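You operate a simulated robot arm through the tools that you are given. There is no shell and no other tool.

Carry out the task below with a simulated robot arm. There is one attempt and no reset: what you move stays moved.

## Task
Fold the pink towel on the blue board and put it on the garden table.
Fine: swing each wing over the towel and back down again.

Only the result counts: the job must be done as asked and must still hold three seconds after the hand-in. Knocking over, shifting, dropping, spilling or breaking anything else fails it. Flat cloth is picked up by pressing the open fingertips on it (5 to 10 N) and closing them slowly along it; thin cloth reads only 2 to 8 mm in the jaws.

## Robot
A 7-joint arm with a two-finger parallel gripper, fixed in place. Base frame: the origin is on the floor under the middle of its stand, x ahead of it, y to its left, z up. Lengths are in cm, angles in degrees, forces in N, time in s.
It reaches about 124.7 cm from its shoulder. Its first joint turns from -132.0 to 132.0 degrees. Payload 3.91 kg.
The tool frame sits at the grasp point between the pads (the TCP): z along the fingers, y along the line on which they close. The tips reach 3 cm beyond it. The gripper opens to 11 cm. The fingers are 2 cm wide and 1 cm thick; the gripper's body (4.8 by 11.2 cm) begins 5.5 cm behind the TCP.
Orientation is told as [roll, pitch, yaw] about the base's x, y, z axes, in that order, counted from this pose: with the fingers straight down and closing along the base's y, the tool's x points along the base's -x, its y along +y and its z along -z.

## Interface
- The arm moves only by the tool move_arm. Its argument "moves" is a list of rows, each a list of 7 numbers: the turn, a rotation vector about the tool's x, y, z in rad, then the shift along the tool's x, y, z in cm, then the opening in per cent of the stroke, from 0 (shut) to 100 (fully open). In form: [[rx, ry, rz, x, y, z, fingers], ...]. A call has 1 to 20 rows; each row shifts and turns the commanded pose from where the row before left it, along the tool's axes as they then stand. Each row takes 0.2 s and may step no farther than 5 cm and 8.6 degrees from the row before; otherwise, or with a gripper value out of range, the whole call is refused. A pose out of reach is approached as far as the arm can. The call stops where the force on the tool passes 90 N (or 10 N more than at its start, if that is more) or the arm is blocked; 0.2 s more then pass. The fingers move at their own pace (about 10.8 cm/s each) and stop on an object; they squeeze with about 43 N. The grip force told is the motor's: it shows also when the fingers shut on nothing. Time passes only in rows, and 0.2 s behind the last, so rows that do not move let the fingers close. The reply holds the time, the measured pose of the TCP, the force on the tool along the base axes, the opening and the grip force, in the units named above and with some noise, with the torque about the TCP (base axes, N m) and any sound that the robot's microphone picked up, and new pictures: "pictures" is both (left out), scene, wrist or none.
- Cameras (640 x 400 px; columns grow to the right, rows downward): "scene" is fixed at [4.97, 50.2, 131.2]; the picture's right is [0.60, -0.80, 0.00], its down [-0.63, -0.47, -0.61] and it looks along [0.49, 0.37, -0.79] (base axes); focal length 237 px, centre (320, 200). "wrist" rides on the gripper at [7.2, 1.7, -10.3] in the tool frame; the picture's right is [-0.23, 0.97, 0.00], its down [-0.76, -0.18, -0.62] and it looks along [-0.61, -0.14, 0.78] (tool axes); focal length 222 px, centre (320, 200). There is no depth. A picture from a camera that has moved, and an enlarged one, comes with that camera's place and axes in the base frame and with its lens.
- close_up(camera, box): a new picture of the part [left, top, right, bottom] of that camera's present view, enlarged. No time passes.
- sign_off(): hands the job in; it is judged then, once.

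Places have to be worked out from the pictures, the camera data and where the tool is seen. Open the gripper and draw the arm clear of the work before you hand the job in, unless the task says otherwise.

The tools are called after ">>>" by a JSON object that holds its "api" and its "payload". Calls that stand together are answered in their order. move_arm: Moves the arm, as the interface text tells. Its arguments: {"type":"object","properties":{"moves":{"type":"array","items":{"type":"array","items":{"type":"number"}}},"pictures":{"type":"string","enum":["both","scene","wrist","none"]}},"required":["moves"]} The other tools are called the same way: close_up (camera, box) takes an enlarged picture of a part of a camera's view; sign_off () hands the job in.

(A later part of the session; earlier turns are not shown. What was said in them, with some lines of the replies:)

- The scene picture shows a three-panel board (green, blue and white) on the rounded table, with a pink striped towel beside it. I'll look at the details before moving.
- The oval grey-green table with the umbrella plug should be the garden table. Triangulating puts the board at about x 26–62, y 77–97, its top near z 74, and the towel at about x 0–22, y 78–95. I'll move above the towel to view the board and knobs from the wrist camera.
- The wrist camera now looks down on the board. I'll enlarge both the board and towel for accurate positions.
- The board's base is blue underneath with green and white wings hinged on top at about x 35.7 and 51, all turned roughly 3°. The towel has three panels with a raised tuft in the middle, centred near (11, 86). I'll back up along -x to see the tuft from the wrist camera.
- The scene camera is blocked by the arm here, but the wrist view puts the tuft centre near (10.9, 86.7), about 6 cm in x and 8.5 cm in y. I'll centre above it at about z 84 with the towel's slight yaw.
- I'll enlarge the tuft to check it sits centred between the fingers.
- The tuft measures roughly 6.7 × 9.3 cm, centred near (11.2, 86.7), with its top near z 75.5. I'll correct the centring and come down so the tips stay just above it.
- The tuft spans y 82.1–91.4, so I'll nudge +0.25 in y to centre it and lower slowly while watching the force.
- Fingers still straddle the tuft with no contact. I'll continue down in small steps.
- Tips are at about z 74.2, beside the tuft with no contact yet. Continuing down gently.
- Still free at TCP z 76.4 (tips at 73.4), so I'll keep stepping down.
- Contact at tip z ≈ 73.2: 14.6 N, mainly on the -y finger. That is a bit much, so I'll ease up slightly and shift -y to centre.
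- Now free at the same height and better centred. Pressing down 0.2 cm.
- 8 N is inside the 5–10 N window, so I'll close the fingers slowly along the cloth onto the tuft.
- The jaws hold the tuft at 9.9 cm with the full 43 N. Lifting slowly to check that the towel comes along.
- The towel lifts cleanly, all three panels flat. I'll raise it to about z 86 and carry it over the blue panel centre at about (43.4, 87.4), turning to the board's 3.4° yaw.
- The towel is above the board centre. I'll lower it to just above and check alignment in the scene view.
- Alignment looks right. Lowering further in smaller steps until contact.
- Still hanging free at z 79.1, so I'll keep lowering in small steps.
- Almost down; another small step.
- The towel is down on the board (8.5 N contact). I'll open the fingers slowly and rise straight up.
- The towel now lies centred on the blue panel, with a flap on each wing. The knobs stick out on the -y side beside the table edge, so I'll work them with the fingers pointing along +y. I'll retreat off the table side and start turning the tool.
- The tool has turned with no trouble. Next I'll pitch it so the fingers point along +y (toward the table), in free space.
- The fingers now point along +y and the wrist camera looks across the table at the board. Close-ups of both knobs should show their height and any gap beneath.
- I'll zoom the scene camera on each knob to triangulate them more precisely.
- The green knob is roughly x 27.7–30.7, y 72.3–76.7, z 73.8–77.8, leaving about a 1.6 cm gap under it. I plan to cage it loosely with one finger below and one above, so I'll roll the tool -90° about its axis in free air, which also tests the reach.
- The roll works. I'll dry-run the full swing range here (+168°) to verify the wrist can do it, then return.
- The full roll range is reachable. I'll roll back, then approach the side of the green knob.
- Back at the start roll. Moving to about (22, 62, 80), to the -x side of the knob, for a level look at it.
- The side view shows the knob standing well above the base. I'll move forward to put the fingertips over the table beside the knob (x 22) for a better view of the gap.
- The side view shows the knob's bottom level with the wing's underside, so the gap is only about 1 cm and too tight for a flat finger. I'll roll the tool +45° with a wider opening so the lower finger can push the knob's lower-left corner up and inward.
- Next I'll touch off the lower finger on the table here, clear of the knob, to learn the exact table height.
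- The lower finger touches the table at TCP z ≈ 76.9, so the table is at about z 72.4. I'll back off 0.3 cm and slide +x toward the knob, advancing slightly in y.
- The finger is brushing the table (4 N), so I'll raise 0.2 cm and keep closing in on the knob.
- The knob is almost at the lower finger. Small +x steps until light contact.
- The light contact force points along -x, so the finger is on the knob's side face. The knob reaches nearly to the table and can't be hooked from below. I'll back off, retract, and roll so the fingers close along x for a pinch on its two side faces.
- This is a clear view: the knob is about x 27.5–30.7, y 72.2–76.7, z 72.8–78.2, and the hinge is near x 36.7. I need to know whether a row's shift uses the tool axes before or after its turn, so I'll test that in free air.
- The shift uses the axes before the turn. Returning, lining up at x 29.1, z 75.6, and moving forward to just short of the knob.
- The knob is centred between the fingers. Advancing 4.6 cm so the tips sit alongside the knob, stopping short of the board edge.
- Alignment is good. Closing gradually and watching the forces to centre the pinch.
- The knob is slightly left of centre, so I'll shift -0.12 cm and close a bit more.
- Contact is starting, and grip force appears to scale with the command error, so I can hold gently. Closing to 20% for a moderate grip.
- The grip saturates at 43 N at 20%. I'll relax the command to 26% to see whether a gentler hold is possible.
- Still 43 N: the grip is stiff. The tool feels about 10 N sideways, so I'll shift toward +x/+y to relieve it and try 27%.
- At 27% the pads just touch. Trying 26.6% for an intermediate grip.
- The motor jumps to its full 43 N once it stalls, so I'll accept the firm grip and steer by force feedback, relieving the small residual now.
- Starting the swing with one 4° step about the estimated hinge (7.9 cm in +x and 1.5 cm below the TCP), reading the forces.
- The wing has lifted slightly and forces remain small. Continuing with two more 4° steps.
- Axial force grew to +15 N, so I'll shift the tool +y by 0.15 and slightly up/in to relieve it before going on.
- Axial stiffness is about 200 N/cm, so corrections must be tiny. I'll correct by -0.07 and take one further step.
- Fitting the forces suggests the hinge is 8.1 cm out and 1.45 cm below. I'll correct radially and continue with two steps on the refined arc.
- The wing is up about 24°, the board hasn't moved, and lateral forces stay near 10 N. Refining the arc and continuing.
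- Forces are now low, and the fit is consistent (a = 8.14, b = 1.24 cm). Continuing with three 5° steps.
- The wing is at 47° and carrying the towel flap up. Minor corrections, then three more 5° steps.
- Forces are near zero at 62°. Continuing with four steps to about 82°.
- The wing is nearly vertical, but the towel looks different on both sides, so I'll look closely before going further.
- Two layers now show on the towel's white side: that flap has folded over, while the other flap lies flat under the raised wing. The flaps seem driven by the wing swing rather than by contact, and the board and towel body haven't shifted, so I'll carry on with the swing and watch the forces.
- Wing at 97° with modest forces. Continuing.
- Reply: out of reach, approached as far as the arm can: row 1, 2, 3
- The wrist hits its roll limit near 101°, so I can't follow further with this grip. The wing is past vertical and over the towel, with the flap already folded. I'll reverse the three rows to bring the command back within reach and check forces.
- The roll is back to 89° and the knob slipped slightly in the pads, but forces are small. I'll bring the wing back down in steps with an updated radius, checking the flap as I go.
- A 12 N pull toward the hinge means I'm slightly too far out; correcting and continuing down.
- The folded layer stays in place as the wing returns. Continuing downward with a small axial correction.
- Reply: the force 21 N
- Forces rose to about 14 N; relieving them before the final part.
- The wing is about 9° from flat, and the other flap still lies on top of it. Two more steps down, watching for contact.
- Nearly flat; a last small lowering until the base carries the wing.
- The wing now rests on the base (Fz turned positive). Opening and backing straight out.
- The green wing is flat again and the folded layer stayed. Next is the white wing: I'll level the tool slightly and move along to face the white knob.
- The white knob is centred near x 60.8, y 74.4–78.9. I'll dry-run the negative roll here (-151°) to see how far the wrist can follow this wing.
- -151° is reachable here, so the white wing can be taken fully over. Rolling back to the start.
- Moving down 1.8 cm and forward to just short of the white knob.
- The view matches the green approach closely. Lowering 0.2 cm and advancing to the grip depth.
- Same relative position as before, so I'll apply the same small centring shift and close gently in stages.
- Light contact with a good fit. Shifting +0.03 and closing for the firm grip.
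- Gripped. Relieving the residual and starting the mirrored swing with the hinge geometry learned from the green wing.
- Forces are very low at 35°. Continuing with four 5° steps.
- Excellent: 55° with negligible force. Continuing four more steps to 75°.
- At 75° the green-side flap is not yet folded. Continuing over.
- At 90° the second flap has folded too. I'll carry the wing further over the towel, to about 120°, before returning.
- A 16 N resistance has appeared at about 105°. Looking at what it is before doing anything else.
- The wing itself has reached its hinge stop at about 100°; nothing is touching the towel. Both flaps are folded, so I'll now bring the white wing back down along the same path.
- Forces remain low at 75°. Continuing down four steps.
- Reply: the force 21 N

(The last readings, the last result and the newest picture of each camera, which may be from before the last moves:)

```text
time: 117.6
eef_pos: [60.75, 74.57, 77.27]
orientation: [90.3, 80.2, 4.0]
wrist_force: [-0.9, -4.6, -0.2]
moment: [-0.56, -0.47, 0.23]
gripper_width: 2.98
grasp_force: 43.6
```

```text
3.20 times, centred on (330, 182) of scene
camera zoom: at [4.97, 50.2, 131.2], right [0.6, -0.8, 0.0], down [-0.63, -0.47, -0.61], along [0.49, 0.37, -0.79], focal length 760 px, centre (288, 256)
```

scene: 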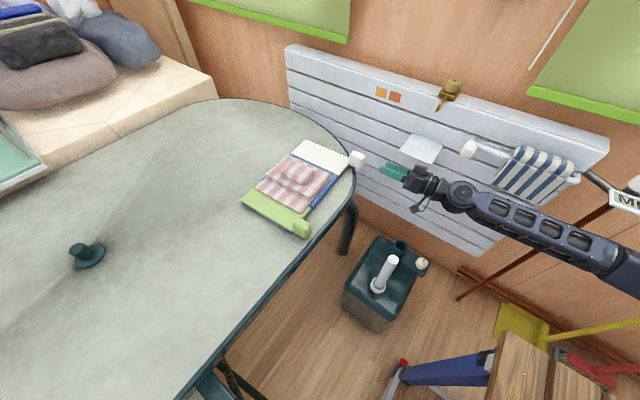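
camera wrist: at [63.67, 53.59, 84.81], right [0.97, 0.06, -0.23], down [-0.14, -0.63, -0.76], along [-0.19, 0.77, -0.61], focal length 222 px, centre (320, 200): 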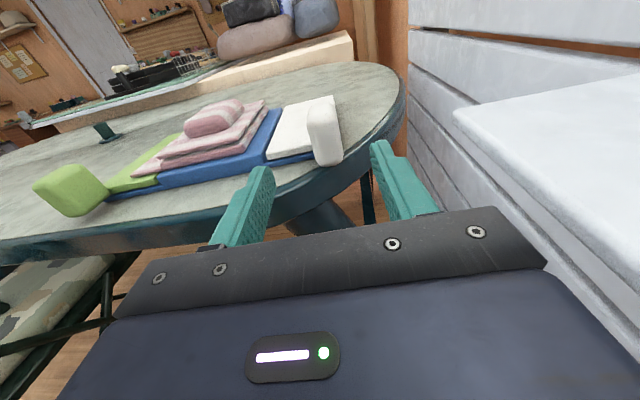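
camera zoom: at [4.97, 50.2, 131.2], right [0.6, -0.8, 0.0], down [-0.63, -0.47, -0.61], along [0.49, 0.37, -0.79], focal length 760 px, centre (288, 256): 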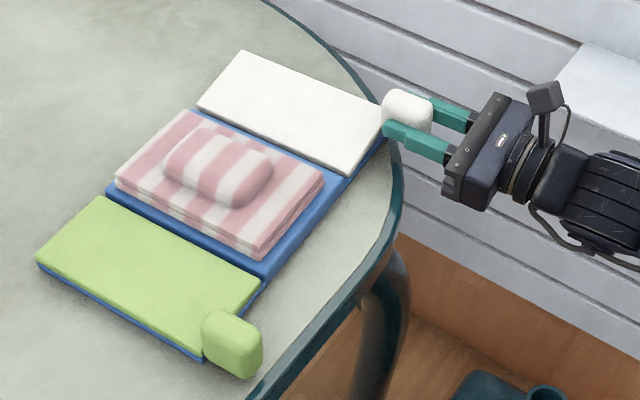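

Only about 10° remain and forces are near zero. Continuing.

>>> {"api": "move_arm", "payload": {"moves": [[0, 0, 0.08727, -0.71, 0.09, -0.02, 23], [0, 0, 0, 0, 0, 0, 23]], "pictures": "none"}}

>>> {"api": "move_arm", "payload": {"moves": [[0, 0, 0.055, -0.45, 0.06, 0, 23], [0, 0, 0, 0, 0, 0, 23]], "pictures": "none"}}

```text
time: 118.2
eef_pos: [60.89, 74.66, 76.72]
orientation: [90.4, 85.1, 4.0]
wrist_force: [-3.2, 2.9, -0.4]
moment: [-0.34, -0.69, 0.11]
gripper_width: 2.96
grasp_force: 43.1
```

```text
time: 118.8
eef_pos: [61.05, 74.65, 76.06]
orientation: [91.4, 88.2, 5.1]
wrist_force: [-4.7, 1.8, 0.1]
moment: [-0.62, -0.77, 0.35]
gripper_width: 2.97
grasp_force: 42.5
```

>>> {"api": "move_arm", "payload": {"moves": [[0, 0, 0.025, -0.22, -0.02, 0, 23], [0, 0, 0, 0, 0, 0, 23]], "pictures": "none"}}

>>> {"api": "close_up", "payload": {"camera": "scene", "box": [310, 120, 430, 200]}}

```text
time: 119.4
eef_pos: [61.06, 74.59, 76.01]
orientation: [100.1, 89.7, 13.7]
wrist_force: [-3.0, 3.6, -0.1]
moment: [-0.16, -0.64, 0.23]
gripper_width: 2.93
grasp_force: 43.0
```

```text
5.00 times, centred on (370, 160) of scene
camera zoom: at [4.97, 50.2, 131.2], right [0.6, -0.8, 0.0], down [-0.63, -0.47, -0.61], along [0.49, 0.37, -0.79], focal length 1187 px, centre (70, 400)
```

zoom: 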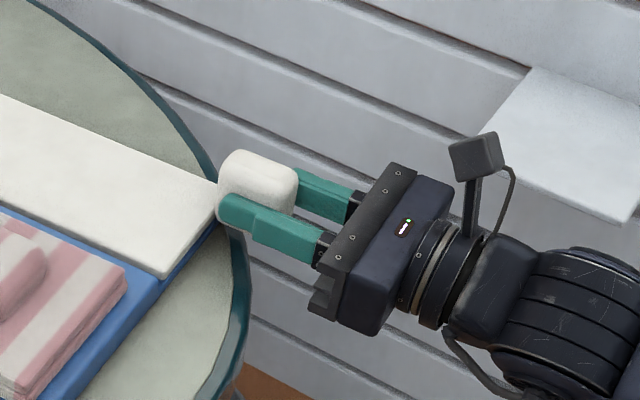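

>>> {"api": "move_arm", "payload": {"moves": [[0, 0, 0.005, -0.15, 0, 0, 23], [0, 0, 0, 0, 0, 0, 23]], "pictures": "none"}}

```text
time: 120.0
eef_pos: [61.09, 74.6, 75.92]
orientation: [136.6, 89.8, 50.4]
wrist_force: [-1.3, -7.3, -0.2]
moment: [0.23, -0.01, 0.3]
gripper_width: 2.96
grasp_force: 42.8
```

>>> {"api": "move_arm", "payload": {"moves": [[0, 0, 0, -0.15, 0, 0, 23], [0, 0, 0, 0, 0, 0, 23]], "pictures": "none"}}

```text
time: 120.6
eef_pos: [61.03, 74.57, 75.79]
orientation: [140.3, 89.8, 53.9]
wrist_force: [2.8, 14.5, 10.7]
moment: [0.65, 0.61, 0.08]
gripper_width: 2.96
grasp_force: 43.2
```

Fz jumped to 10.7 N, so the wing sits on its base. Easing slightly, opening, and backing out.

>>> {"api": "move_arm", "payload": {"moves": [[0, 0, 0, 0.08, 0, 0, 23], [0, 0, 0, 0, 0, 0, 32], [0, 0, 0, 0, 0, 0, 45], [0, 0, 0, 0, 0, 0, 60], [0, 0, 0, 0, 0, 0, 60], [0, 0, 0, 0, 0, -2, 60], [0, 0, 0, 0, 0, -4, 60], [0, 0, 0, 0, 0, -4, 60], [0, 0, 0, 0, 0, -3, 60], [0, 0, 0, 0, 0, 0, 60]], "pictures": "both"}}

>>> {"api": "close_up", "payload": {"camera": "scene", "box": [230, 120, 390, 245]}}

>>> {"api": "close_up", "payload": {"camera": "wrist", "box": [0, 50, 400, 230]}}

```text
time: 122.8
eef_pos: [61.83, 61.61, 75.69]
orientation: [117.2, 89.8, 31.0]
wrist_force: [0.2, 0.1, 1.1]
moment: [-0.03, 0.02, 0.01]
gripper_width: 6.62
grasp_force: 0.1
camera wrist: at [64.18, 51.33, 83.02], right [0.97, 0.06, -0.22], down [-0.14, -0.63, -0.76], along [-0.19, 0.77, -0.61], focal length 222 px, centre (320, 200)
```

scene: 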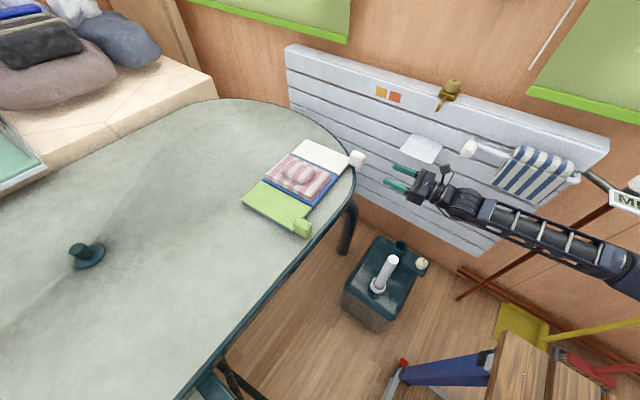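
wrist: 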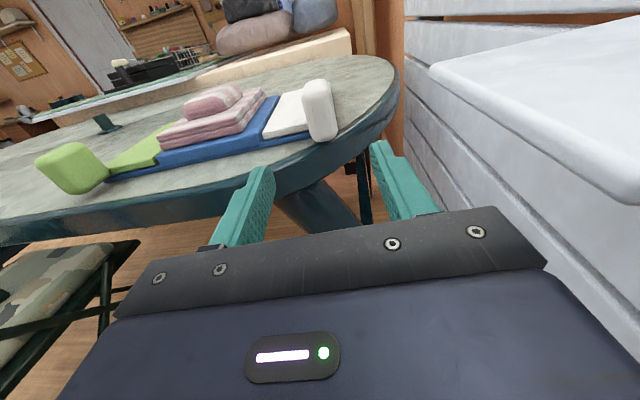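

```text
3.20 times, centred on (310, 182) of scene
camera zoom: at [4.97, 50.2, 131.2], right [0.6, -0.8, 0.0], down [-0.63, -0.47, -0.61], along [0.49, 0.37, -0.79], focal length 760 px, centre (352, 256)
```

zoom: 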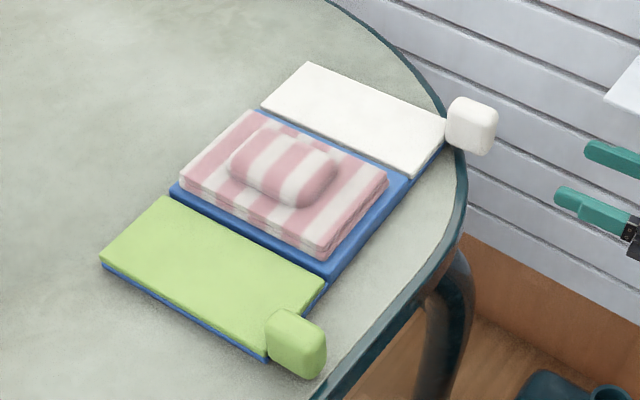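

```text
1.60 times, centred on (200, 140) of wrist
camera zoom: at [64.18, 51.33, 83.02], right [0.97, 0.06, -0.22], down [-0.14, -0.63, -0.76], along [-0.19, 0.77, -0.61], focal length 355 px, centre (512, 296)
```

zoom: 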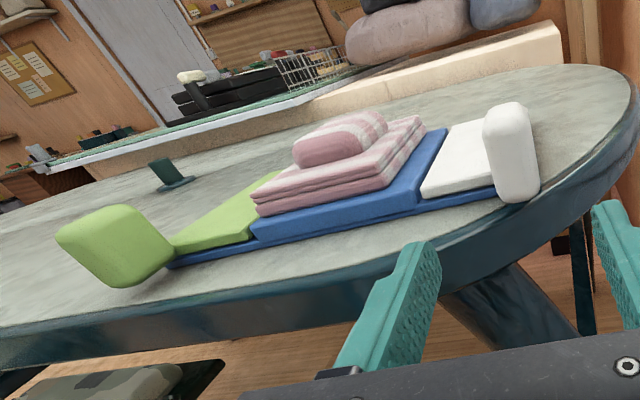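

Both wings are flat, the board is at its original spot, and the towel is a neat three-layer stack with the tuft on top. I'll raise the arm and turn the tool back to pointing down to pick it up.

>>> {"api": "move_arm", "payload": {"moves": [[0, 0, 0, 3, 0, -1, 60], [0, 0, 0, 2.4, -3.3, -0.3, 60], [0, 0, 0, 2.4, -3.3, -0.3, 60], [0, 0, 0, 2.4, -3.3, -0.3, 80], [0, 0, 0, 2.4, -3.3, -0.3, 100], [0, 0, 0, 2.4, -3.3, -0.3, 100], [0, 0, 0, 2.4, -3.3, -0.3, 100], [0, 0, 0, 2, -3.3, -0.3, 100], [0, 0, 0, 0, -3.3, 0, 100], [0, 0, 0, 0, 0, 0, 100]], "pictures": "none"}}

>>> {"api": "move_arm", "payload": {"moves": [[0, -0.1428, 0, 0, 0, 0, 100], [0, -0.1428, 0, 0, 0, 0, 100], [0, -0.1428, 0, 0, 0, 0, 100], [0, -0.1428, 0, 0, 0, 0, 100], [0, -0.1428, 0, 0, 0, 0, 100], [0, -0.1428, 0, 0, 0, 0, 100], [0, -0.1428, 0, 0, 0, 0, 100], [0, -0.1428, 0, 0, 0, 0, 100], [0, -0.1428, 0, 0, 0, 0, 100], [0, -0.1428, 0, 0, 0, 0, 100], [0, -0.1428, 0, 0, 0, 0, 100]], "pictures": "scene"}}

```text
time: 125.0
eef_pos: [35.54, 56.98, 95.08]
orientation: [121.3, 89.9, 34.9]
wrist_force: [0.3, -0.8, -0.4]
moment: [0.0, 0.02, -0.03]
gripper_width: 11.01
grasp_force: 0.1
```

```text
time: 127.4
eef_pos: [35.71, 56.67, 95.09]
orientation: [0.1, 0.1, -86.4]
wrist_force: [0.4, -1.1, -0.8]
moment: [0.04, 0.01, 0.02]
gripper_width: 11.01
grasp_force: 0.1
```

scene: 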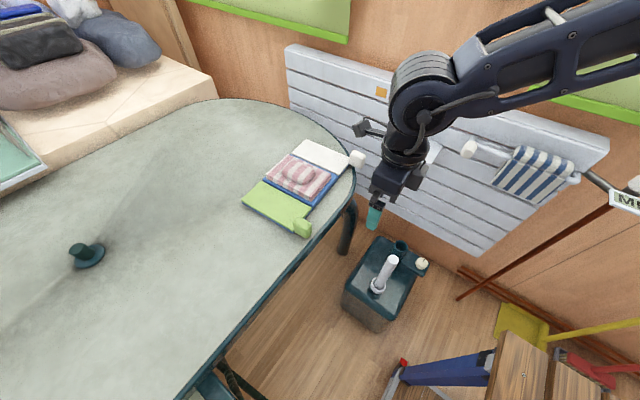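

Tool is vertical again. Rotating back to the board's yaw and moving above the folded towel.

>>> {"api": "move_arm", "payload": {"moves": [[0, 0, -0.1428, 0, 0, 0, 100], [0, 0, -0.1428, 0, 0, 0, 100], [0, 0, -0.1428, 0, 0, 0, 100], [0, 0, -0.1428, 0, 0, 0, 100], [0, 0, -0.1428, 0, 0, 0, 100], [0, 0, -0.1428, 0, 0, 0, 100], [0, 0, -0.1428, 0, 0, 0, 100], [0, 0, -0.1428, 0, 0, 0, 100], [0, 0, -0.1428, 0, 0, 0, 100], [0, 0, -0.1428, 0, 0, 0, 100], [0, 0, -0.1428, 0, 0, 0, 100], [0, 0, 0, -1.357, 4.28, 0.4, 100], [0, 0, 0, -1.357, 4.28, 0.4, 100], [0, 0, 0, -1.357, 4.28, 0.4, 100], [0, 0, 0, -1.357, 4.28, 0.4, 100], [0, 0, 0, -1.357, 4.28, 0.4, 100], [0, 0, 0, -1.357, 4.28, 0.4, 100], [0, 0, 0, -1.357, 4.28, 0.4, 100], [0, 0, 0, 0, 0, 0, 100]], "pictures": "both"}}

>>> {"api": "close_up", "payload": {"camera": "wrist", "box": [160, 0, 480, 240]}}

```text
time: 131.4
eef_pos: [43.19, 87.24, 92.46]
orientation: [0.1, -0.2, 3.7]
wrist_force: [0.3, -0.7, -0.4]
moment: [-0.03, 0.01, -0.02]
gripper_width: 11.03
grasp_force: 0.1
camera wrist: at [35.78, 88.52, 102.8], right [0.16, 0.99, 0.0], down [0.77, -0.13, 0.62], along [0.62, -0.1, -0.78], focal length 222 px, centre (320, 200)
```

scene: 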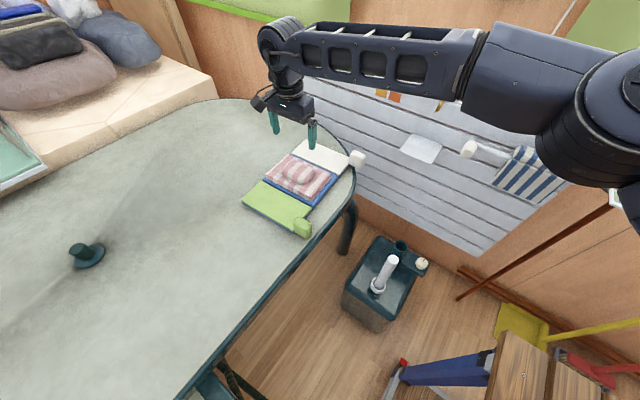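
wrist: 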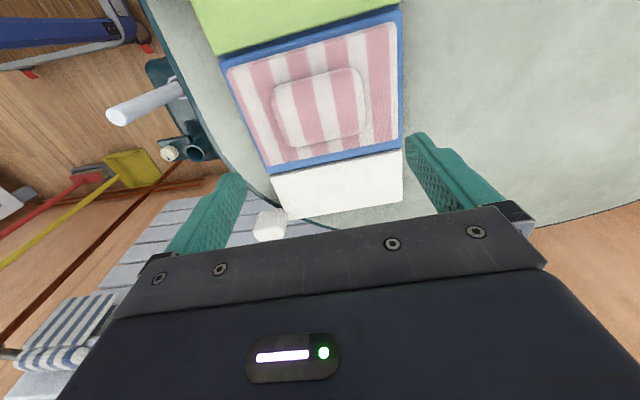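

```text
1.67 times, centred on (320, 120) of wrist
camera zoom: at [35.78, 88.52, 102.8], right [0.16, 0.99, 0.0], down [0.77, -0.13, 0.62], along [0.62, -0.1, -0.78], focal length 370 px, centre (320, 333)
```

zoom: 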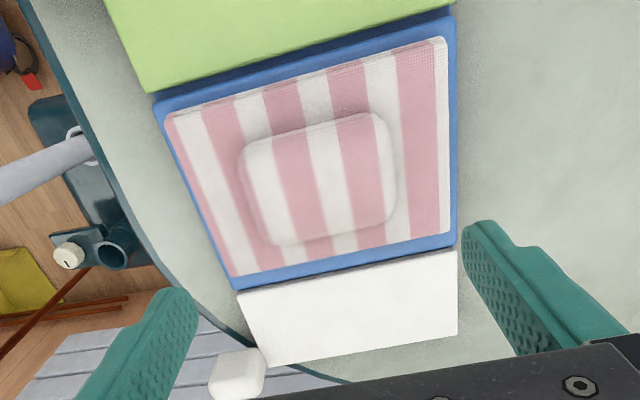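

The tuft is centred at about (43.3, 87.3), right below the gripper. Descending to just above it.

>>> {"api": "move_arm", "payload": {"moves": [[0, 0, 0, -0.1, 0, 3, 100], [0, 0, 0, 0, 0, 3, 100], [0, 0, 0, 0, 0, 2.5, 100], [0, 0, 0, 0, 0, 0, 100]], "pictures": "none"}}

>>> {"api": "close_up", "payload": {"camera": "wrist", "box": [160, 0, 480, 240]}}

>>> {"api": "close_up", "payload": {"camera": "scene", "box": [230, 120, 390, 245]}}

```text
time: 132.4
eef_pos: [43.38, 87.13, 83.9]
orientation: [0.1, -0.1, 3.5]
wrist_force: [0.3, 0.1, -0.3]
moment: [-0.03, 0.0, 0.03]
gripper_width: 11.02
grasp_force: 0.1
```

```text
1.67 times, centred on (320, 120) of wrist
camera zoom: at [36.08, 88.36, 94.27], right [0.17, 0.99, 0.0], down [0.77, -0.13, 0.62], along [0.62, -0.1, -0.78], focal length 370 px, centre (320, 333)
```

zoom: 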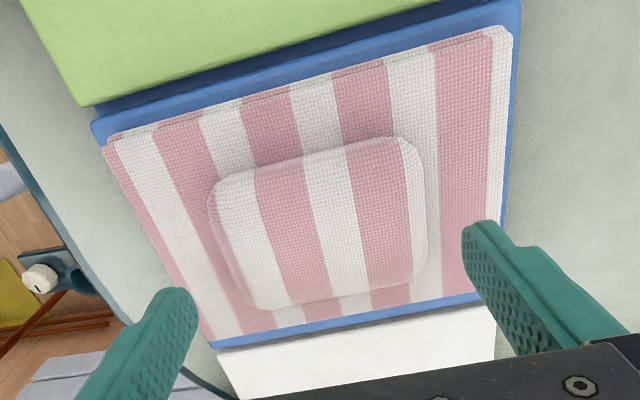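

```text
3.20 times, centred on (310, 182) of scene
camera zoom: at [4.97, 50.2, 131.2], right [0.6, -0.8, 0.0], down [-0.63, -0.47, -0.61], along [0.49, 0.37, -0.79], focal length 760 px, centre (352, 256)
```

zoom: 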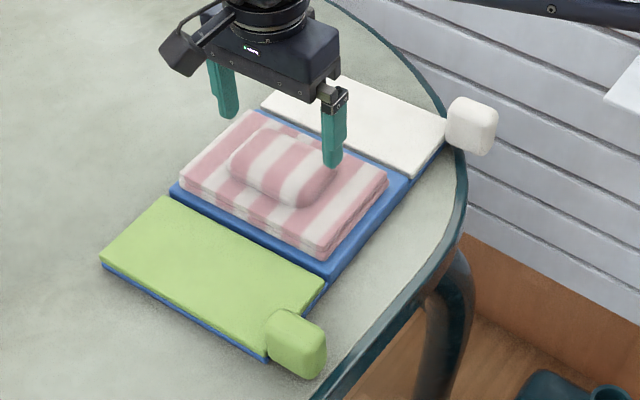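

Well centred. Lowering in smaller steps toward contact.

>>> {"api": "move_arm", "payload": {"moves": [[0, 0, 0, 0, 0, 1, 100], [0, 0, 0, 0, 0, 0.9, 100], [0, 0, 0, 0, 0, 0.5, 100], [0, 0, 0, 0, 0, 0, 100]], "pictures": "none"}}

>>> {"api": "close_up", "payload": {"camera": "wrist", "box": [160, 0, 480, 240]}}

```text
time: 133.4
eef_pos: [43.34, 87.33, 81.55]
orientation: [0.1, -0.1, 3.7]
wrist_force: [1.3, -0.1, -0.1]
moment: [-0.02, 0.0, -0.02]
gripper_width: 11.01
grasp_force: 0.2
```

```text
1.67 times, centred on (320, 120) of wrist
camera zoom: at [36.02, 88.51, 91.9], right [0.17, 0.99, 0.0], down [0.77, -0.13, 0.62], along [0.62, -0.1, -0.78], focal length 370 px, centre (320, 333)
```

zoom: 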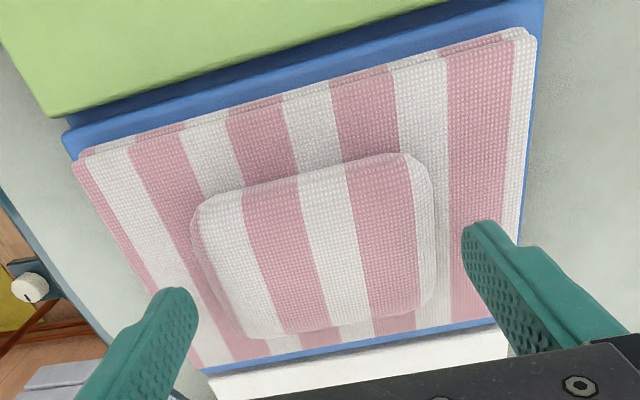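

>>> {"api": "move_arm", "payload": {"moves": [[0, 0, 0, 0, -0.1, 0.5, 100], [0, 0, 0, 0, 0, 0.5, 100], [0, 0, 0, 0, 0, 0.2, 100], [0, 0, 0, 0, 0, 0, 100]], "pictures": "none"}}

```text
time: 134.4
eef_pos: [43.46, 87.14, 80.26]
orientation: [0.0, -0.1, 3.6]
wrist_force: [-0.5, -0.4, -0.2]
moment: [-0.02, 0.0, 0.01]
gripper_width: 11.01
grasp_force: 0.1
```

>>> {"api": "move_arm", "payload": {"moves": [[0, 0, 0, 0, 0, 0.2, 100], [0, 0, 0, 0, 0, 0.15, 100], [0, 0, 0, 0, 0, 0, 100]], "pictures": "none"}}

>>> {"api": "close_up", "payload": {"camera": "wrist", "box": [160, 0, 480, 240]}}

```text
time: 135.2
eef_pos: [43.46, 87.2, 79.92]
orientation: [0.1, 0.0, 3.6]
wrist_force: [-0.6, -0.7, -0.2]
moment: [-0.03, -0.02, 0.01]
gripper_width: 10.99
grasp_force: 0.0
```

```text
1.67 times, centred on (320, 120) of wrist
camera zoom: at [36.1, 88.39, 90.32], right [0.17, 0.99, 0.0], down [0.77, -0.13, 0.62], along [0.62, -0.1, -0.78], focal length 370 px, centre (320, 333)
```

zoom: 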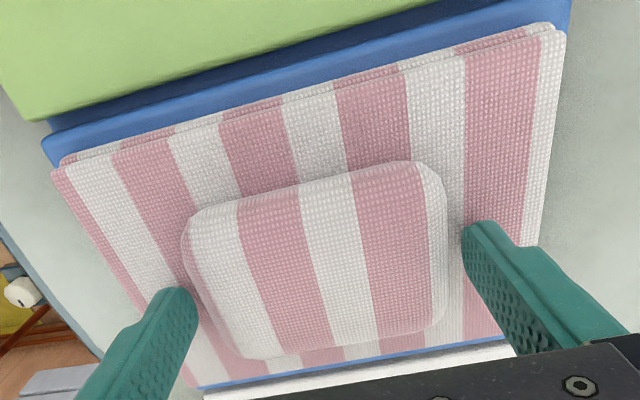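

Still free and fingers straddle the tuft. Continuing down with a small -y nudge.

>>> {"api": "move_arm", "payload": {"moves": [[0, 0, 0, 0, -0.1, 0.2, 100], [0, 0, 0, 0, 0, 0.15, 100], [0, 0, 0, 0, 0, 0, 100]], "pictures": "none"}}

>>> {"api": "move_arm", "payload": {"moves": [[0, 0, 0, 0, 0, 0.15, 100], [0, 0, 0, 0, 0, 0, 100]], "pictures": "none"}}

```text
time: 136.0
eef_pos: [43.45, 87.16, 79.6]
orientation: [0.1, 0.0, 3.7]
wrist_force: [0.1, -0.2, -0.6]
moment: [-0.02, 0.0, -0.01]
gripper_width: 11.01
grasp_force: 0.0
```

```text
time: 136.6
eef_pos: [43.37, 87.21, 79.42]
orientation: [0.2, -0.1, 3.6]
wrist_force: [-0.4, 0.7, -0.3]
moment: [-0.02, 0.03, 0.01]
gripper_width: 11.01
grasp_force: 0.1
```

>>> {"api": "move_arm", "payload": {"moves": [[0, 0, 0, 0, 0, 0.15, 100], [0, 0, 0, 0, 0, 0, 100]], "pictures": "none"}}

>>> {"api": "close_up", "payload": {"camera": "wrist", "box": [160, 0, 480, 240]}}

```text
time: 137.2
eef_pos: [43.5, 87.1, 79.15]
orientation: [0.1, -0.1, 3.6]
wrist_force: [0.2, 0.0, -0.3]
moment: [-0.01, -0.02, 0.01]
gripper_width: 10.99
grasp_force: 0.1
```

```text
1.67 times, centred on (320, 120) of wrist
camera zoom: at [36.12, 88.27, 89.67], right [0.17, 0.99, 0.0], down [0.77, -0.13, 0.62], along [0.62, -0.1, -0.78], focal length 370 px, centre (320, 333)
```

zoom: 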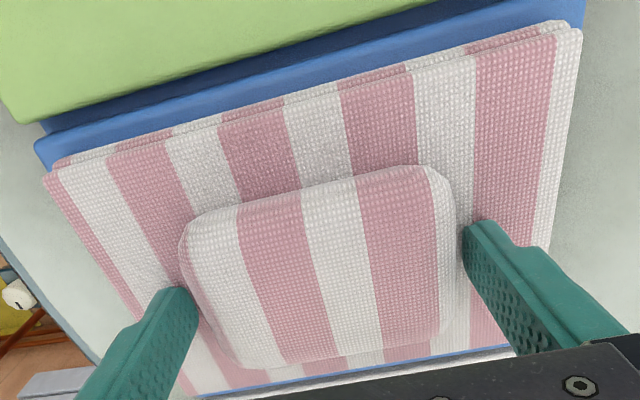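

>>> {"api": "move_arm", "payload": {"moves": [[0, 0, 0, 0, 0, 0.15, 100], [0, 0, 0, 0, 0, 0, 100]], "pictures": "none"}}

>>> {"api": "move_arm", "payload": {"moves": [[0, 0, 0, 0, 0, 0.12, 100], [0, 0, 0, 0, 0, 0, 100]], "pictures": "none"}}

```text
time: 137.8
eef_pos: [43.45, 87.17, 78.96]
orientation: [0.0, 0.0, 3.6]
wrist_force: [0.8, 0.4, -0.2]
moment: [0.0, -0.01, -0.03]
gripper_width: 10.99
grasp_force: 0.1
```

```text
time: 138.4
eef_pos: [43.34, 87.12, 78.95]
orientation: [0.1, -0.1, 3.6]
wrist_force: [0.2, 0.6, -0.4]
moment: [-0.01, -0.01, -0.04]
gripper_width: 11.02
grasp_force: 0.1
```

>>> {"api": "move_arm", "payload": {"moves": [[0, 0, 0, 0, 0, 0.12, 100], [0, 0, 0, 0, 0, 0, 100]], "pictures": "none"}}

>>> {"api": "close_up", "payload": {"camera": "wrist", "box": [160, 0, 480, 240]}}

```text
time: 139.0
eef_pos: [43.46, 87.14, 78.78]
orientation: [0.2, -0.1, 3.6]
wrist_force: [-0.2, 0.1, 0.5]
moment: [-0.03, -0.01, 0.0]
gripper_width: 11.01
grasp_force: 0.0
```

```text
1.67 times, centred on (320, 120) of wrist
camera zoom: at [36.06, 88.3, 89.24], right [0.17, 0.99, 0.0], down [0.77, -0.13, 0.62], along [0.62, -0.1, -0.78], focal length 370 px, centre (320, 333)
```

zoom: 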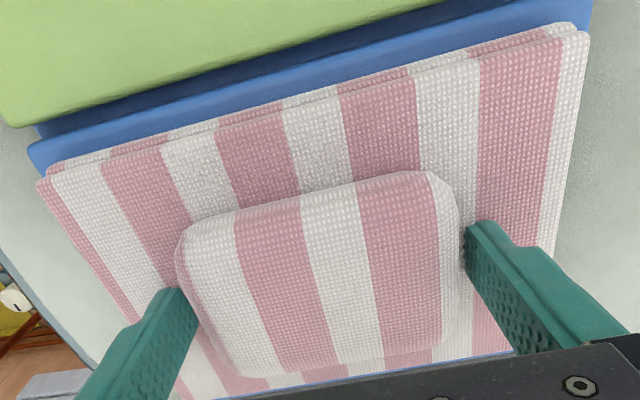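

>>> {"api": "move_arm", "payload": {"moves": [[0, 0, 0, 0, 0, 0.12, 100], [0, 0, 0, 0, 0, 0, 100]], "pictures": "none"}}

>>> {"api": "move_arm", "payload": {"moves": [[0, 0, 0, 0, 0, 0.1, 100], [0, 0, 0, 0, 0, 0, 100]], "pictures": "none"}}

```text
time: 139.6
eef_pos: [43.42, 87.12, 78.74]
orientation: [0.0, -0.1, 3.6]
wrist_force: [0.2, 0.3, -0.5]
moment: [0.02, 0.0, 0.0]
gripper_width: 11.01
grasp_force: 0.0
```

```text
time: 140.2
eef_pos: [43.49, 87.0, 78.59]
orientation: [0.1, -0.2, 3.5]
wrist_force: [0.4, 0.8, 0.4]
moment: [0.0, 0.02, 0.0]
gripper_width: 10.99
grasp_force: 0.1
```

>>> {"api": "move_arm", "payload": {"moves": [[0, 0, 0, 0, 0, 0.1, 100], [0, 0, 0, 0, 0, 0, 100]], "pictures": "none"}}

>>> {"api": "close_up", "payload": {"camera": "wrist", "box": [160, 0, 480, 240]}}

>>> {"api": "close_up", "payload": {"camera": "scene", "box": [250, 130, 370, 220]}}

```text
time: 140.8
eef_pos: [43.28, 87.11, 78.57]
orientation: [0.1, -0.2, 3.6]
wrist_force: [-1.6, 0.1, -0.1]
moment: [0.01, 0.02, 0.0]
gripper_width: 10.97
grasp_force: 0.1
```

```text
1.67 times, centred on (320, 120) of wrist
camera zoom: at [36.07, 88.24, 88.98], right [0.17, 0.99, 0.0], down [0.77, -0.13, 0.62], along [0.62, -0.1, -0.78], focal length 370 px, centre (320, 333)
```

zoom: 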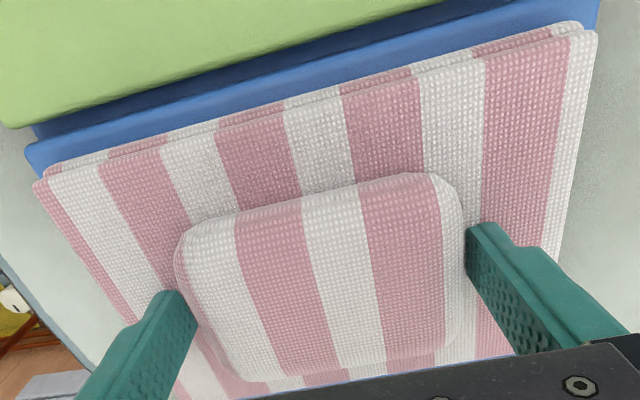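

```text
4.44 times, centred on (310, 175) of scene
camera zoom: at [4.97, 50.2, 131.2], right [0.6, -0.8, 0.0], down [-0.63, -0.47, -0.61], along [0.49, 0.37, -0.79], focal length 1055 px, centre (364, 311)
```

zoom: 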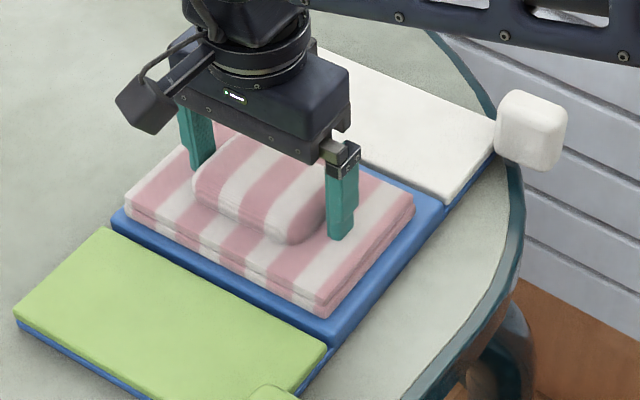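

The fingertips are just above the stack. Continuing in 0.1 cm steps until the 5–10 N contact.

>>> {"api": "move_arm", "payload": {"moves": [[0, 0, 0, 0, 0, 0.1, 100], [0, 0, 0, 0, 0, 0, 100]], "pictures": "none"}}

>>> {"api": "move_arm", "payload": {"moves": [[0, 0, 0, 0, 0, 0.08, 100], [0, 0, 0, 0, 0, 0, 100]], "pictures": "none"}}

```text
time: 141.4
eef_pos: [43.47, 87.02, 78.37]
orientation: [0.2, -0.1, 3.6]
wrist_force: [0.2, -0.1, 0.1]
moment: [-0.01, 0.0, 0.0]
gripper_width: 10.98
grasp_force: 0.1
```

```text
time: 142.0
eef_pos: [43.53, 87.12, 78.47]
orientation: [0.1, -0.2, 3.6]
wrist_force: [0.4, -0.4, 1.0]
moment: [-0.07, 0.04, -0.03]
gripper_width: 11.03
grasp_force: 0.0
```

>>> {"api": "move_arm", "payload": {"moves": [[0, 0, 0, 0, 0, 0.08, 100], [0, 0, 0, 0, 0, 0, 100]], "pictures": "none"}}

```text
time: 142.6
eef_pos: [43.37, 87.12, 78.42]
orientation: [0.0, -0.1, 3.6]
wrist_force: [-0.6, 0.3, 12.2]
moment: [-0.69, 0.02, -0.02]
gripper_width: 11.03
grasp_force: 0.0
```

Contact at 12 N. Easing up by 0.04 and closing slowly on the tuft.

>>> {"api": "move_arm", "payload": {"moves": [[0, 0, 0, 0, 0, -0.04, 100], [0, 0, 0, 0, 0, 0, 96], [0, 0, 0, 0, 0, 0, 92], [0, 0, 0, 0, 0, 0, 88], [0, 0, 0, 0, 0, 0, 84], [0, 0, 0, 0, 0, 0, 80], [0, 0, 0, 0, 0, 0, 76], [0, 0, 0, 0, 0, 0, 72], [0, 0, 0, 0, 0, 0, 68], [0, 0, 0, 0, 0, 0, 68]], "pictures": "wrist"}}

```text
time: 144.8
eef_pos: [43.49, 87.14, 78.35]
orientation: [0.1, -0.1, 3.6]
wrist_force: [1.9, 10.7, 16.0]
moment: [0.89, 0.0, -0.04]
gripper_width: 9.96
grasp_force: 43.0
camera wrist: at [36.07, 88.28, 88.82], right [0.17, 0.99, 0.0], down [0.77, -0.13, 0.62], along [0.62, -0.1, -0.78], focal length 222 px, centre (320, 200)
```

wrist: 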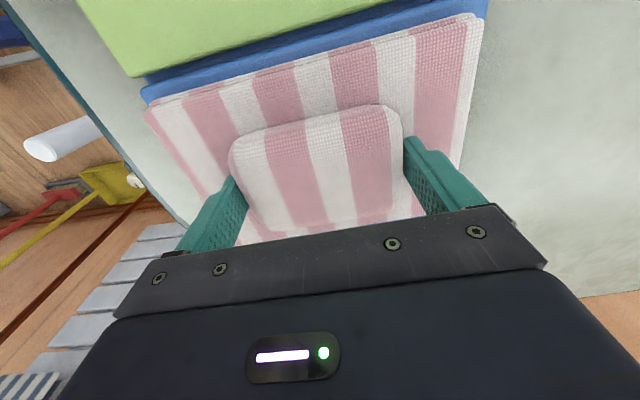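

Gripped at 9.96 cm with 43 N. Lifting slowly and checking that the folded towel comes up in one piece.

>>> {"api": "move_arm", "payload": {"moves": [[0, 0, 0, 0, 0, -0.4, 68], [0, 0, 0, 0, 0, -0.6, 68], [0, 0, 0, 0, 0, -1, 68], [0, 0, 0, 0, 0, -1.5, 68], [0, 0, 0, 0, 0, -1.5, 68], [0, 0, 0, 0, 0, 0, 68]], "pictures": "both"}}

>>> {"api": "close_up", "payload": {"camera": "scene", "box": [230, 100, 390, 245]}}

```text
time: 146.2
eef_pos: [43.46, 87.07, 83.23]
orientation: [0.0, -0.1, 3.6]
wrist_force: [-0.7, -0.5, -0.1]
moment: [-0.03, -0.01, 0.01]
gripper_width: 9.89
grasp_force: 42.9
camera wrist: at [36.12, 88.21, 93.75], right [0.17, 0.99, 0.0], down [0.77, -0.13, 0.62], along [0.62, -0.1, -0.78], focal length 222 px, centre (320, 200)
```

scene: 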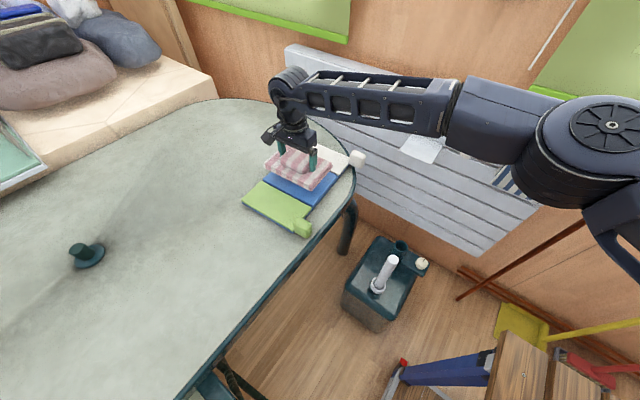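
wrist: 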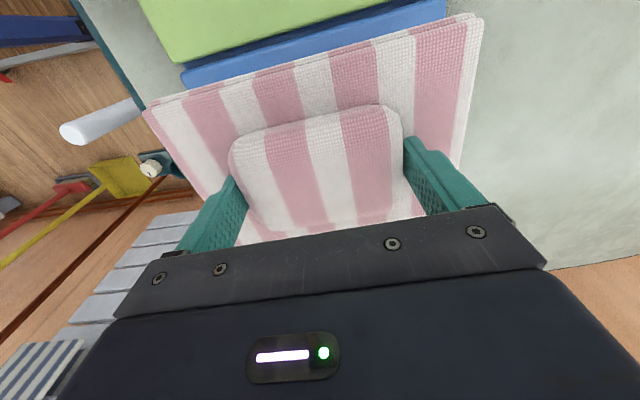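

```text
2.76 times, centred on (310, 172) of scene
camera zoom: at [4.97, 50.2, 131.2], right [0.6, -0.8, 0.0], down [-0.63, -0.47, -0.61], along [0.49, 0.37, -0.79], focal length 655 px, centre (348, 276)
```

zoom: 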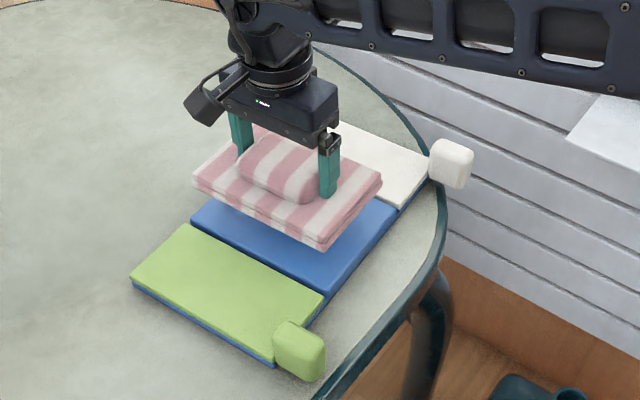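

The folded towel lifts cleanly as one block. I'll raise it and carry it back to the clear area of the garden table near (11, 86.5).

>>> {"api": "move_arm", "payload": {"moves": [[0, 0, 0, 0, 0, -2.5, 68], [0, 0, 0, 0, 0, -2.5, 68], [0, 0, 0, 2, 0.09, 0, 68], [0, 0, 0, 3, 0.13, 0, 68], [0, 0, 0, 3, 0.13, 0, 68], [0, 0, 0, 3, 0.13, 0, 68], [0, 0, 0, 3, 0.13, 0, 68], [0, 0, 0, 3, 0.13, 0, 68], [0, 0, 0, 3, 0.13, 0, 68], [0, 0, 0, 3, 0.13, 0, 68], [0, 0, 0, 3, 0.13, 0, 68], [0, 0, 0, 3, 0.13, 0, 68], [0, 0, 0, 2, 0.09, 0, 68], [0, 0, 0, 1.2, 0.05, 0, 68], [0, 0, 0, 0, 0, 0, 68]], "pictures": "both"}}

>>> {"api": "close_up", "payload": {"camera": "scene", "box": [120, 150, 320, 300]}}

```text
time: 149.4
eef_pos: [11.16, 86.44, 88.47]
orientation: [0.1, -0.1, 3.5]
wrist_force: [-0.4, -0.5, -0.5]
moment: [-0.02, -0.04, 0.01]
gripper_width: 9.92
grasp_force: 43.3
camera wrist: at [3.83, 87.63, 98.81], right [0.16, 0.99, 0.0], down [0.77, -0.13, 0.62], along [0.62, -0.1, -0.78], focal length 222 px, centre (320, 200)
```

scene: 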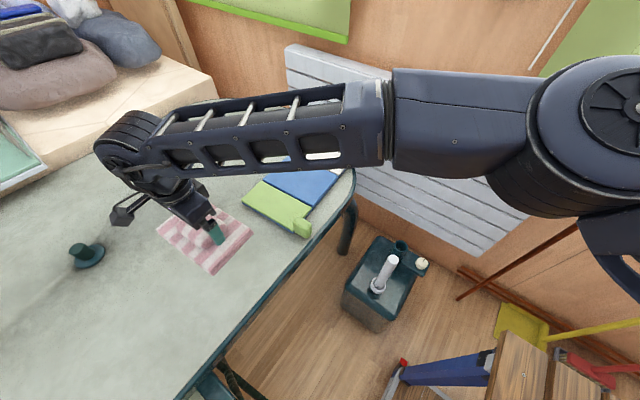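
wrist: 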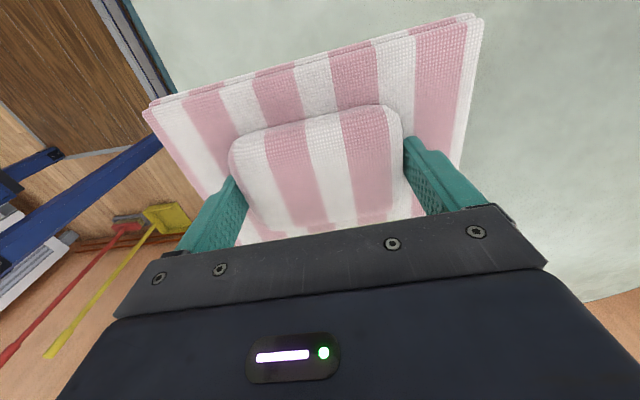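

```text
2.67 times, centred on (220, 225) of scene
camera zoom: at [4.97, 50.2, 131.2], right [0.6, -0.8, 0.0], down [-0.63, -0.47, -0.61], along [0.49, 0.37, -0.79], focal length 633 px, centre (587, 133)
```

zoom: 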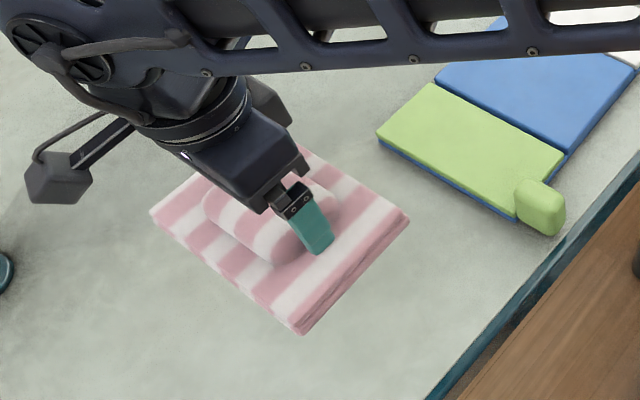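

The towel is over the clear area of the table. Lowering to about 1.3 cm above the expected placing height.

>>> {"api": "move_arm", "payload": {"moves": [[0, 0, 0, 0, 0, 3, 68], [0, 0, 0, 0, 0, 3, 68], [0, 0, 0, 0, 0, 2.5, 68], [0, 0, 0, 0, 0, 1.5, 68], [0, 0, 0, 0, 0, 1, 68], [0, 0, 0, 0, 0, 0, 68]], "pictures": "none"}}

>>> {"api": "close_up", "payload": {"camera": "scene", "box": [120, 180, 320, 320]}}

```text
time: 150.8
eef_pos: [11.15, 86.49, 77.25]
orientation: [0.1, 0.0, 3.6]
wrist_force: [-0.1, 0.3, -1.3]
moment: [0.04, -0.02, -0.05]
gripper_width: 9.93
grasp_force: 42.3
```

```text
2.86 times, centred on (220, 250) of scene
camera zoom: at [4.97, 50.2, 131.2], right [0.6, -0.8, 0.0], down [-0.63, -0.47, -0.61], along [0.49, 0.37, -0.79], focal length 678 px, centre (606, 57)
```

zoom: 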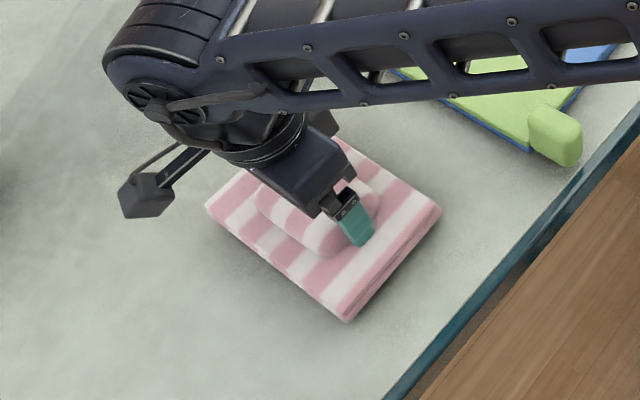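

>>> {"api": "move_arm", "payload": {"moves": [[0, 0, 0, 0, 0, 0.4, 68], [0, 0, 0, 0, 0, 0.3, 68], [0, 0, 0, 0, 0, 0, 68]], "pictures": "none"}}

>>> {"api": "move_arm", "payload": {"moves": [[0, 0, 0, 0, 0, 0.15, 68], [0, 0, 0, 0, 0, 0, 68]], "pictures": "none"}}

```text
time: 151.6
eef_pos: [11.24, 86.59, 76.54]
orientation: [0.1, -0.1, 3.7]
wrist_force: [-0.5, 0.4, 0.0]
moment: [-0.01, 0.0, -0.02]
gripper_width: 9.95
grasp_force: 42.5
```

```text
time: 152.2
eef_pos: [11.15, 86.49, 76.43]
orientation: [0.2, -0.1, 3.7]
wrist_force: [-0.4, 0.3, -1.1]
moment: [0.01, 0.02, -0.02]
gripper_width: 9.92
grasp_force: 42.4
```

>>> {"api": "move_arm", "payload": {"moves": [[0, 0, 0, 0, 0, 0.12, 68], [0, 0, 0, 0, 0, 0, 68]], "pictures": "none"}}

>>> {"api": "move_arm", "payload": {"moves": [[0, 0, 0, 0, 0, 0.1, 68], [0, 0, 0, 0, 0, 0, 68]], "pictures": "none"}}

```text
time: 152.8
eef_pos: [11.33, 86.4, 76.27]
orientation: [0.1, -0.1, 3.6]
wrist_force: [0.7, 1.0, -0.9]
moment: [-0.02, -0.01, 0.03]
gripper_width: 9.91
grasp_force: 43.1
```

```text
time: 153.4
eef_pos: [11.18, 86.39, 76.24]
orientation: [0.1, -0.1, 3.5]
wrist_force: [0.1, 0.0, -0.9]
moment: [-0.01, -0.01, 0.01]
gripper_width: 9.95
grasp_force: 42.7
```

>>> {"api": "move_arm", "payload": {"moves": [[0, 0, 0, 0, 0, 0.1, 68], [0, 0, 0, 0, 0, 0, 68]], "pictures": "none"}}

```text
time: 154.0
eef_pos: [11.25, 86.37, 76.19]
orientation: [0.0, 0.0, 3.6]
wrist_force: [0.8, -2.7, 9.7]
moment: [-1.01, -0.04, 0.09]
gripper_width: 9.93
grasp_force: 43.0
```

The towel is down on the table (9.7 N). Opening slowly and rising straight up.

>>> {"api": "move_arm", "payload": {"moves": [[0, 0, 0, 0, 0, -0.05, 80], [0, 0, 0, 0, 0, 0, 92], [0, 0, 0, 0, 0, 0, 100], [0, 0, 0, 0, 0, 0, 100], [0, 0, 0, 0, 0, -0.3, 100], [0, 0, 0, 0, 0, -0.5, 100], [0, 0, 0, 0, 0, -1, 100], [0, 0, 0, 0, 0, -2, 100], [0, 0, 0, 0, 0, -3, 100], [0, 0, 0, 0, 0, -3, 100], [0, 0, 0, 0, 0, 0, 100]], "pictures": "both"}}

>>> {"api": "close_up", "payload": {"camera": "wrist", "box": [160, 0, 480, 240]}}

```text
time: 156.4
eef_pos: [11.12, 86.51, 85.98]
orientation: [0.1, -0.2, 3.5]
wrist_force: [0.1, 0.2, -0.3]
moment: [0.0, 0.0, 0.03]
gripper_width: 10.98
grasp_force: 0.1
camera wrist: at [3.82, 87.69, 96.39], right [0.16, 0.99, 0.0], down [0.77, -0.13, 0.62], along [0.62, -0.1, -0.78], focal length 222 px, centre (320, 200)
```

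scene: 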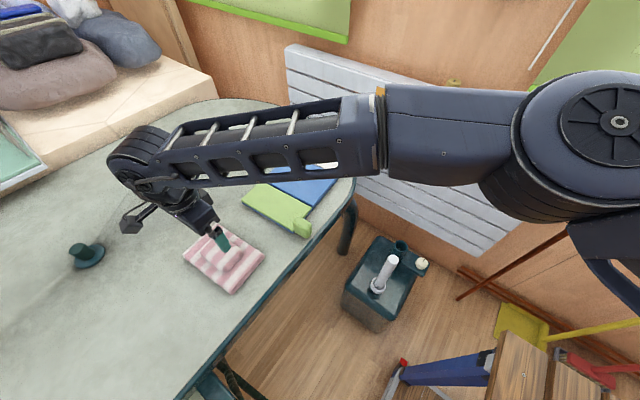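
wrist: 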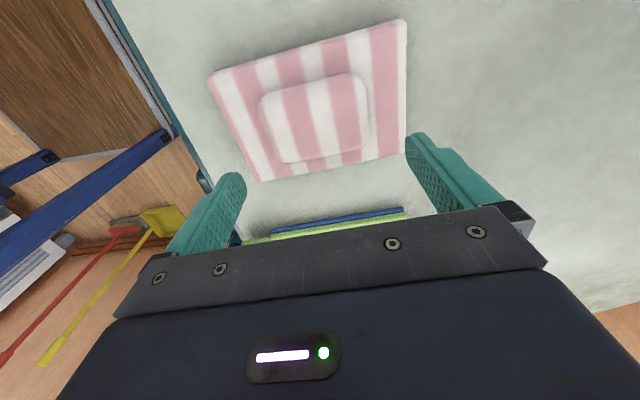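

```text
1.67 times, centred on (320, 120) of wrist
camera zoom: at [3.82, 87.69, 96.39], right [0.16, 0.99, 0.0], down [0.77, -0.13, 0.62], along [0.62, -0.1, -0.78], focal length 370 px, centre (320, 333)
```

zoom: 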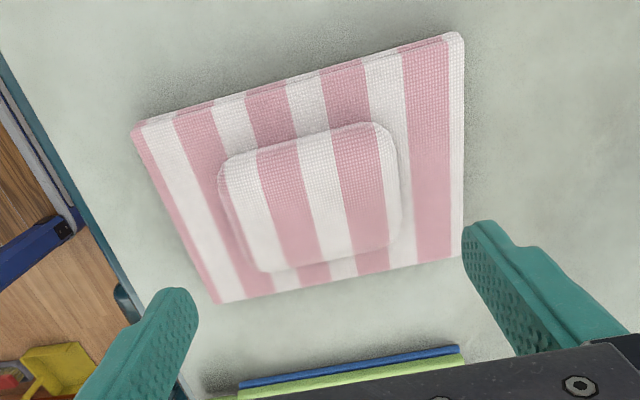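

The folded towel rests on the table, clear of the board. Retracting the arm up and back to its start area for a final check.

>>> {"api": "move_arm", "payload": {"moves": [[0, 0, 0, 0, 0, -4.3, 100], [0, 0, 0, 0, 0, -4.3, 100], [0, 0, 0, 0, 0, -4.3, 100], [0, 0, 0, 0, 0, -4.3, 100], [0, 0, 0, -3.37, -3.39, 0, 100], [0, 0, 0, -3.37, -3.39, 0, 100], [0, 0, 0, -3.37, -3.39, 0, 100], [0, 0, 0, -3.37, -3.39, 0, 100], [0, 0, 0, -3.37, -3.39, 0, 100], [0, 0, 0, -3.37, -3.39, 0, 100], [0, 0, 0, -3.37, -3.39, 0, 100], [0, 0, 0, -3.37, -3.39, 0, 100], [0, 0, 0, -3.37, -3.39, 0, 100], [0, 0, 0, -3.37, -3.39, 0, 100], [0, 0, 0, -3.37, -3.39, 0, 100], [0, 0, 0, -3.37, -3.39, 0, 100], [0, 0, 0, 0, 0, 0, 100]], "pictures": "both"}}

>>> {"api": "close_up", "payload": {"camera": "scene", "box": [150, 120, 390, 320]}}

>>> {"api": "close_up", "payload": {"camera": "scene", "box": [230, 130, 380, 245]}}

```text
time: 160.0
eef_pos: [54.27, 48.43, 103.04]
orientation: [0.1, -0.1, 3.6]
wrist_force: [-0.8, -1.1, 0.3]
moment: [0.01, -0.02, -0.02]
gripper_width: 11.02
grasp_force: 0.0
camera wrist: at [46.78, 49.59, 113.52], right [0.16, 0.99, 0.0], down [0.77, -0.13, 0.62], along [0.62, -0.1, -0.78], focal length 222 px, centre (320, 200)
```

scene: 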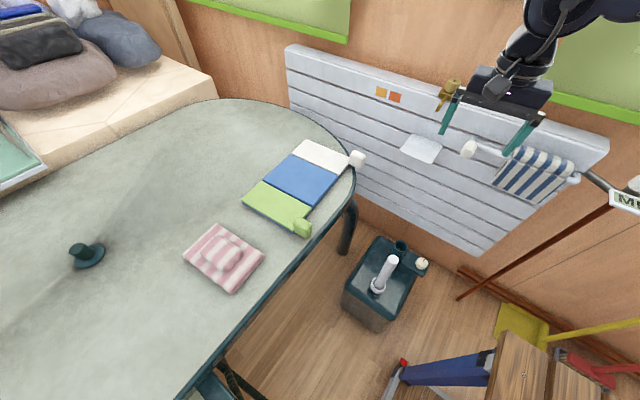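
wrist: 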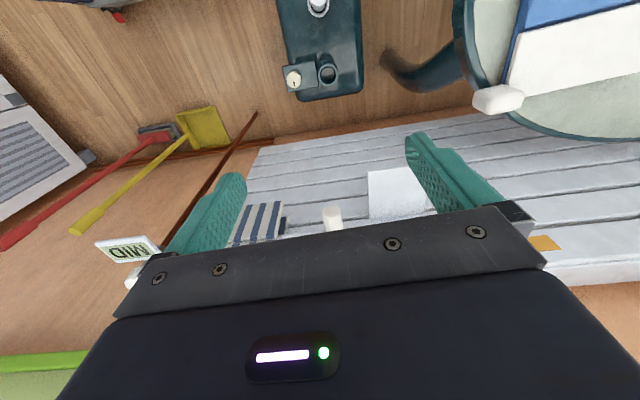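

```text
2.00 times, centred on (270, 220) of scene
camera zoom: at [4.97, 50.2, 131.2], right [0.6, -0.8, 0.0], down [-0.63, -0.47, -0.61], along [0.49, 0.37, -0.79], focal length 475 px, centre (420, 160)
```

zoom: 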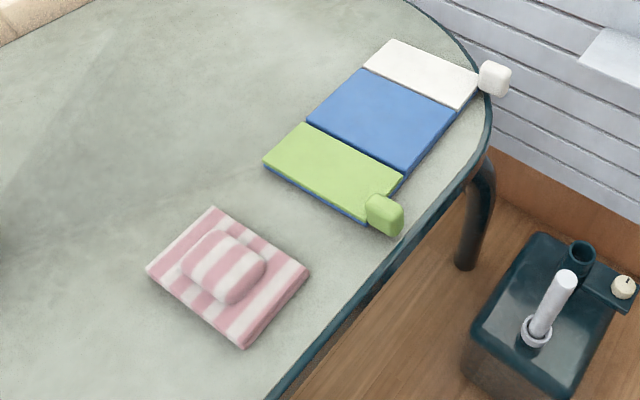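

```text
3.48 times, centred on (305, 188) of scene
camera zoom: at [4.97, 50.2, 131.2], right [0.6, -0.8, 0.0], down [-0.63, -0.47, -0.61], along [0.49, 0.37, -0.79], focal length 826 px, centre (372, 244)
```

zoom: 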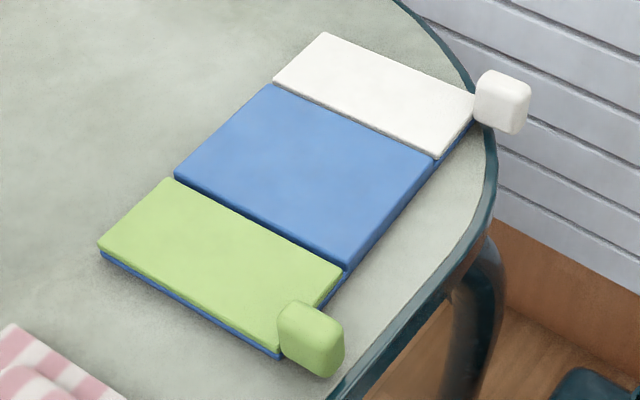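

The final check looks good: the board is within a pixel or two of its original place with both wings flat. The towel lies folded on the garden table, well clear of the board and the edge, and nothing else has moved. The gripper is open and away from the work, so I'm handing in.

>>> {"api": "sign_off", "payload": {}}

```text
The job is handed in.
```

The pink towel is folded and lies on the garden table, clear of the board and the table edge. I took "garden table" to mean the oval table with the parasol plug, the same one the board stands on.

- **Folding:** I swung the green wing and then the white wing up over the towel and back down. Both stopped just past vertical, at about 100°: the white wing would not turn any further, and on the green one the arm's wrist ran out of travel. Both flaps had folded by then, and they stayed folded when the wings came back down.
- **Board:** both wings are flat again, and the board looks to be back in its original place, within a pixel or two in the camera view. It moved a few millimetres at times while I worked the wings.
- **Everything else:** nothing else looks moved in the final picture. The gripper is open and the arm is back near its starting position.
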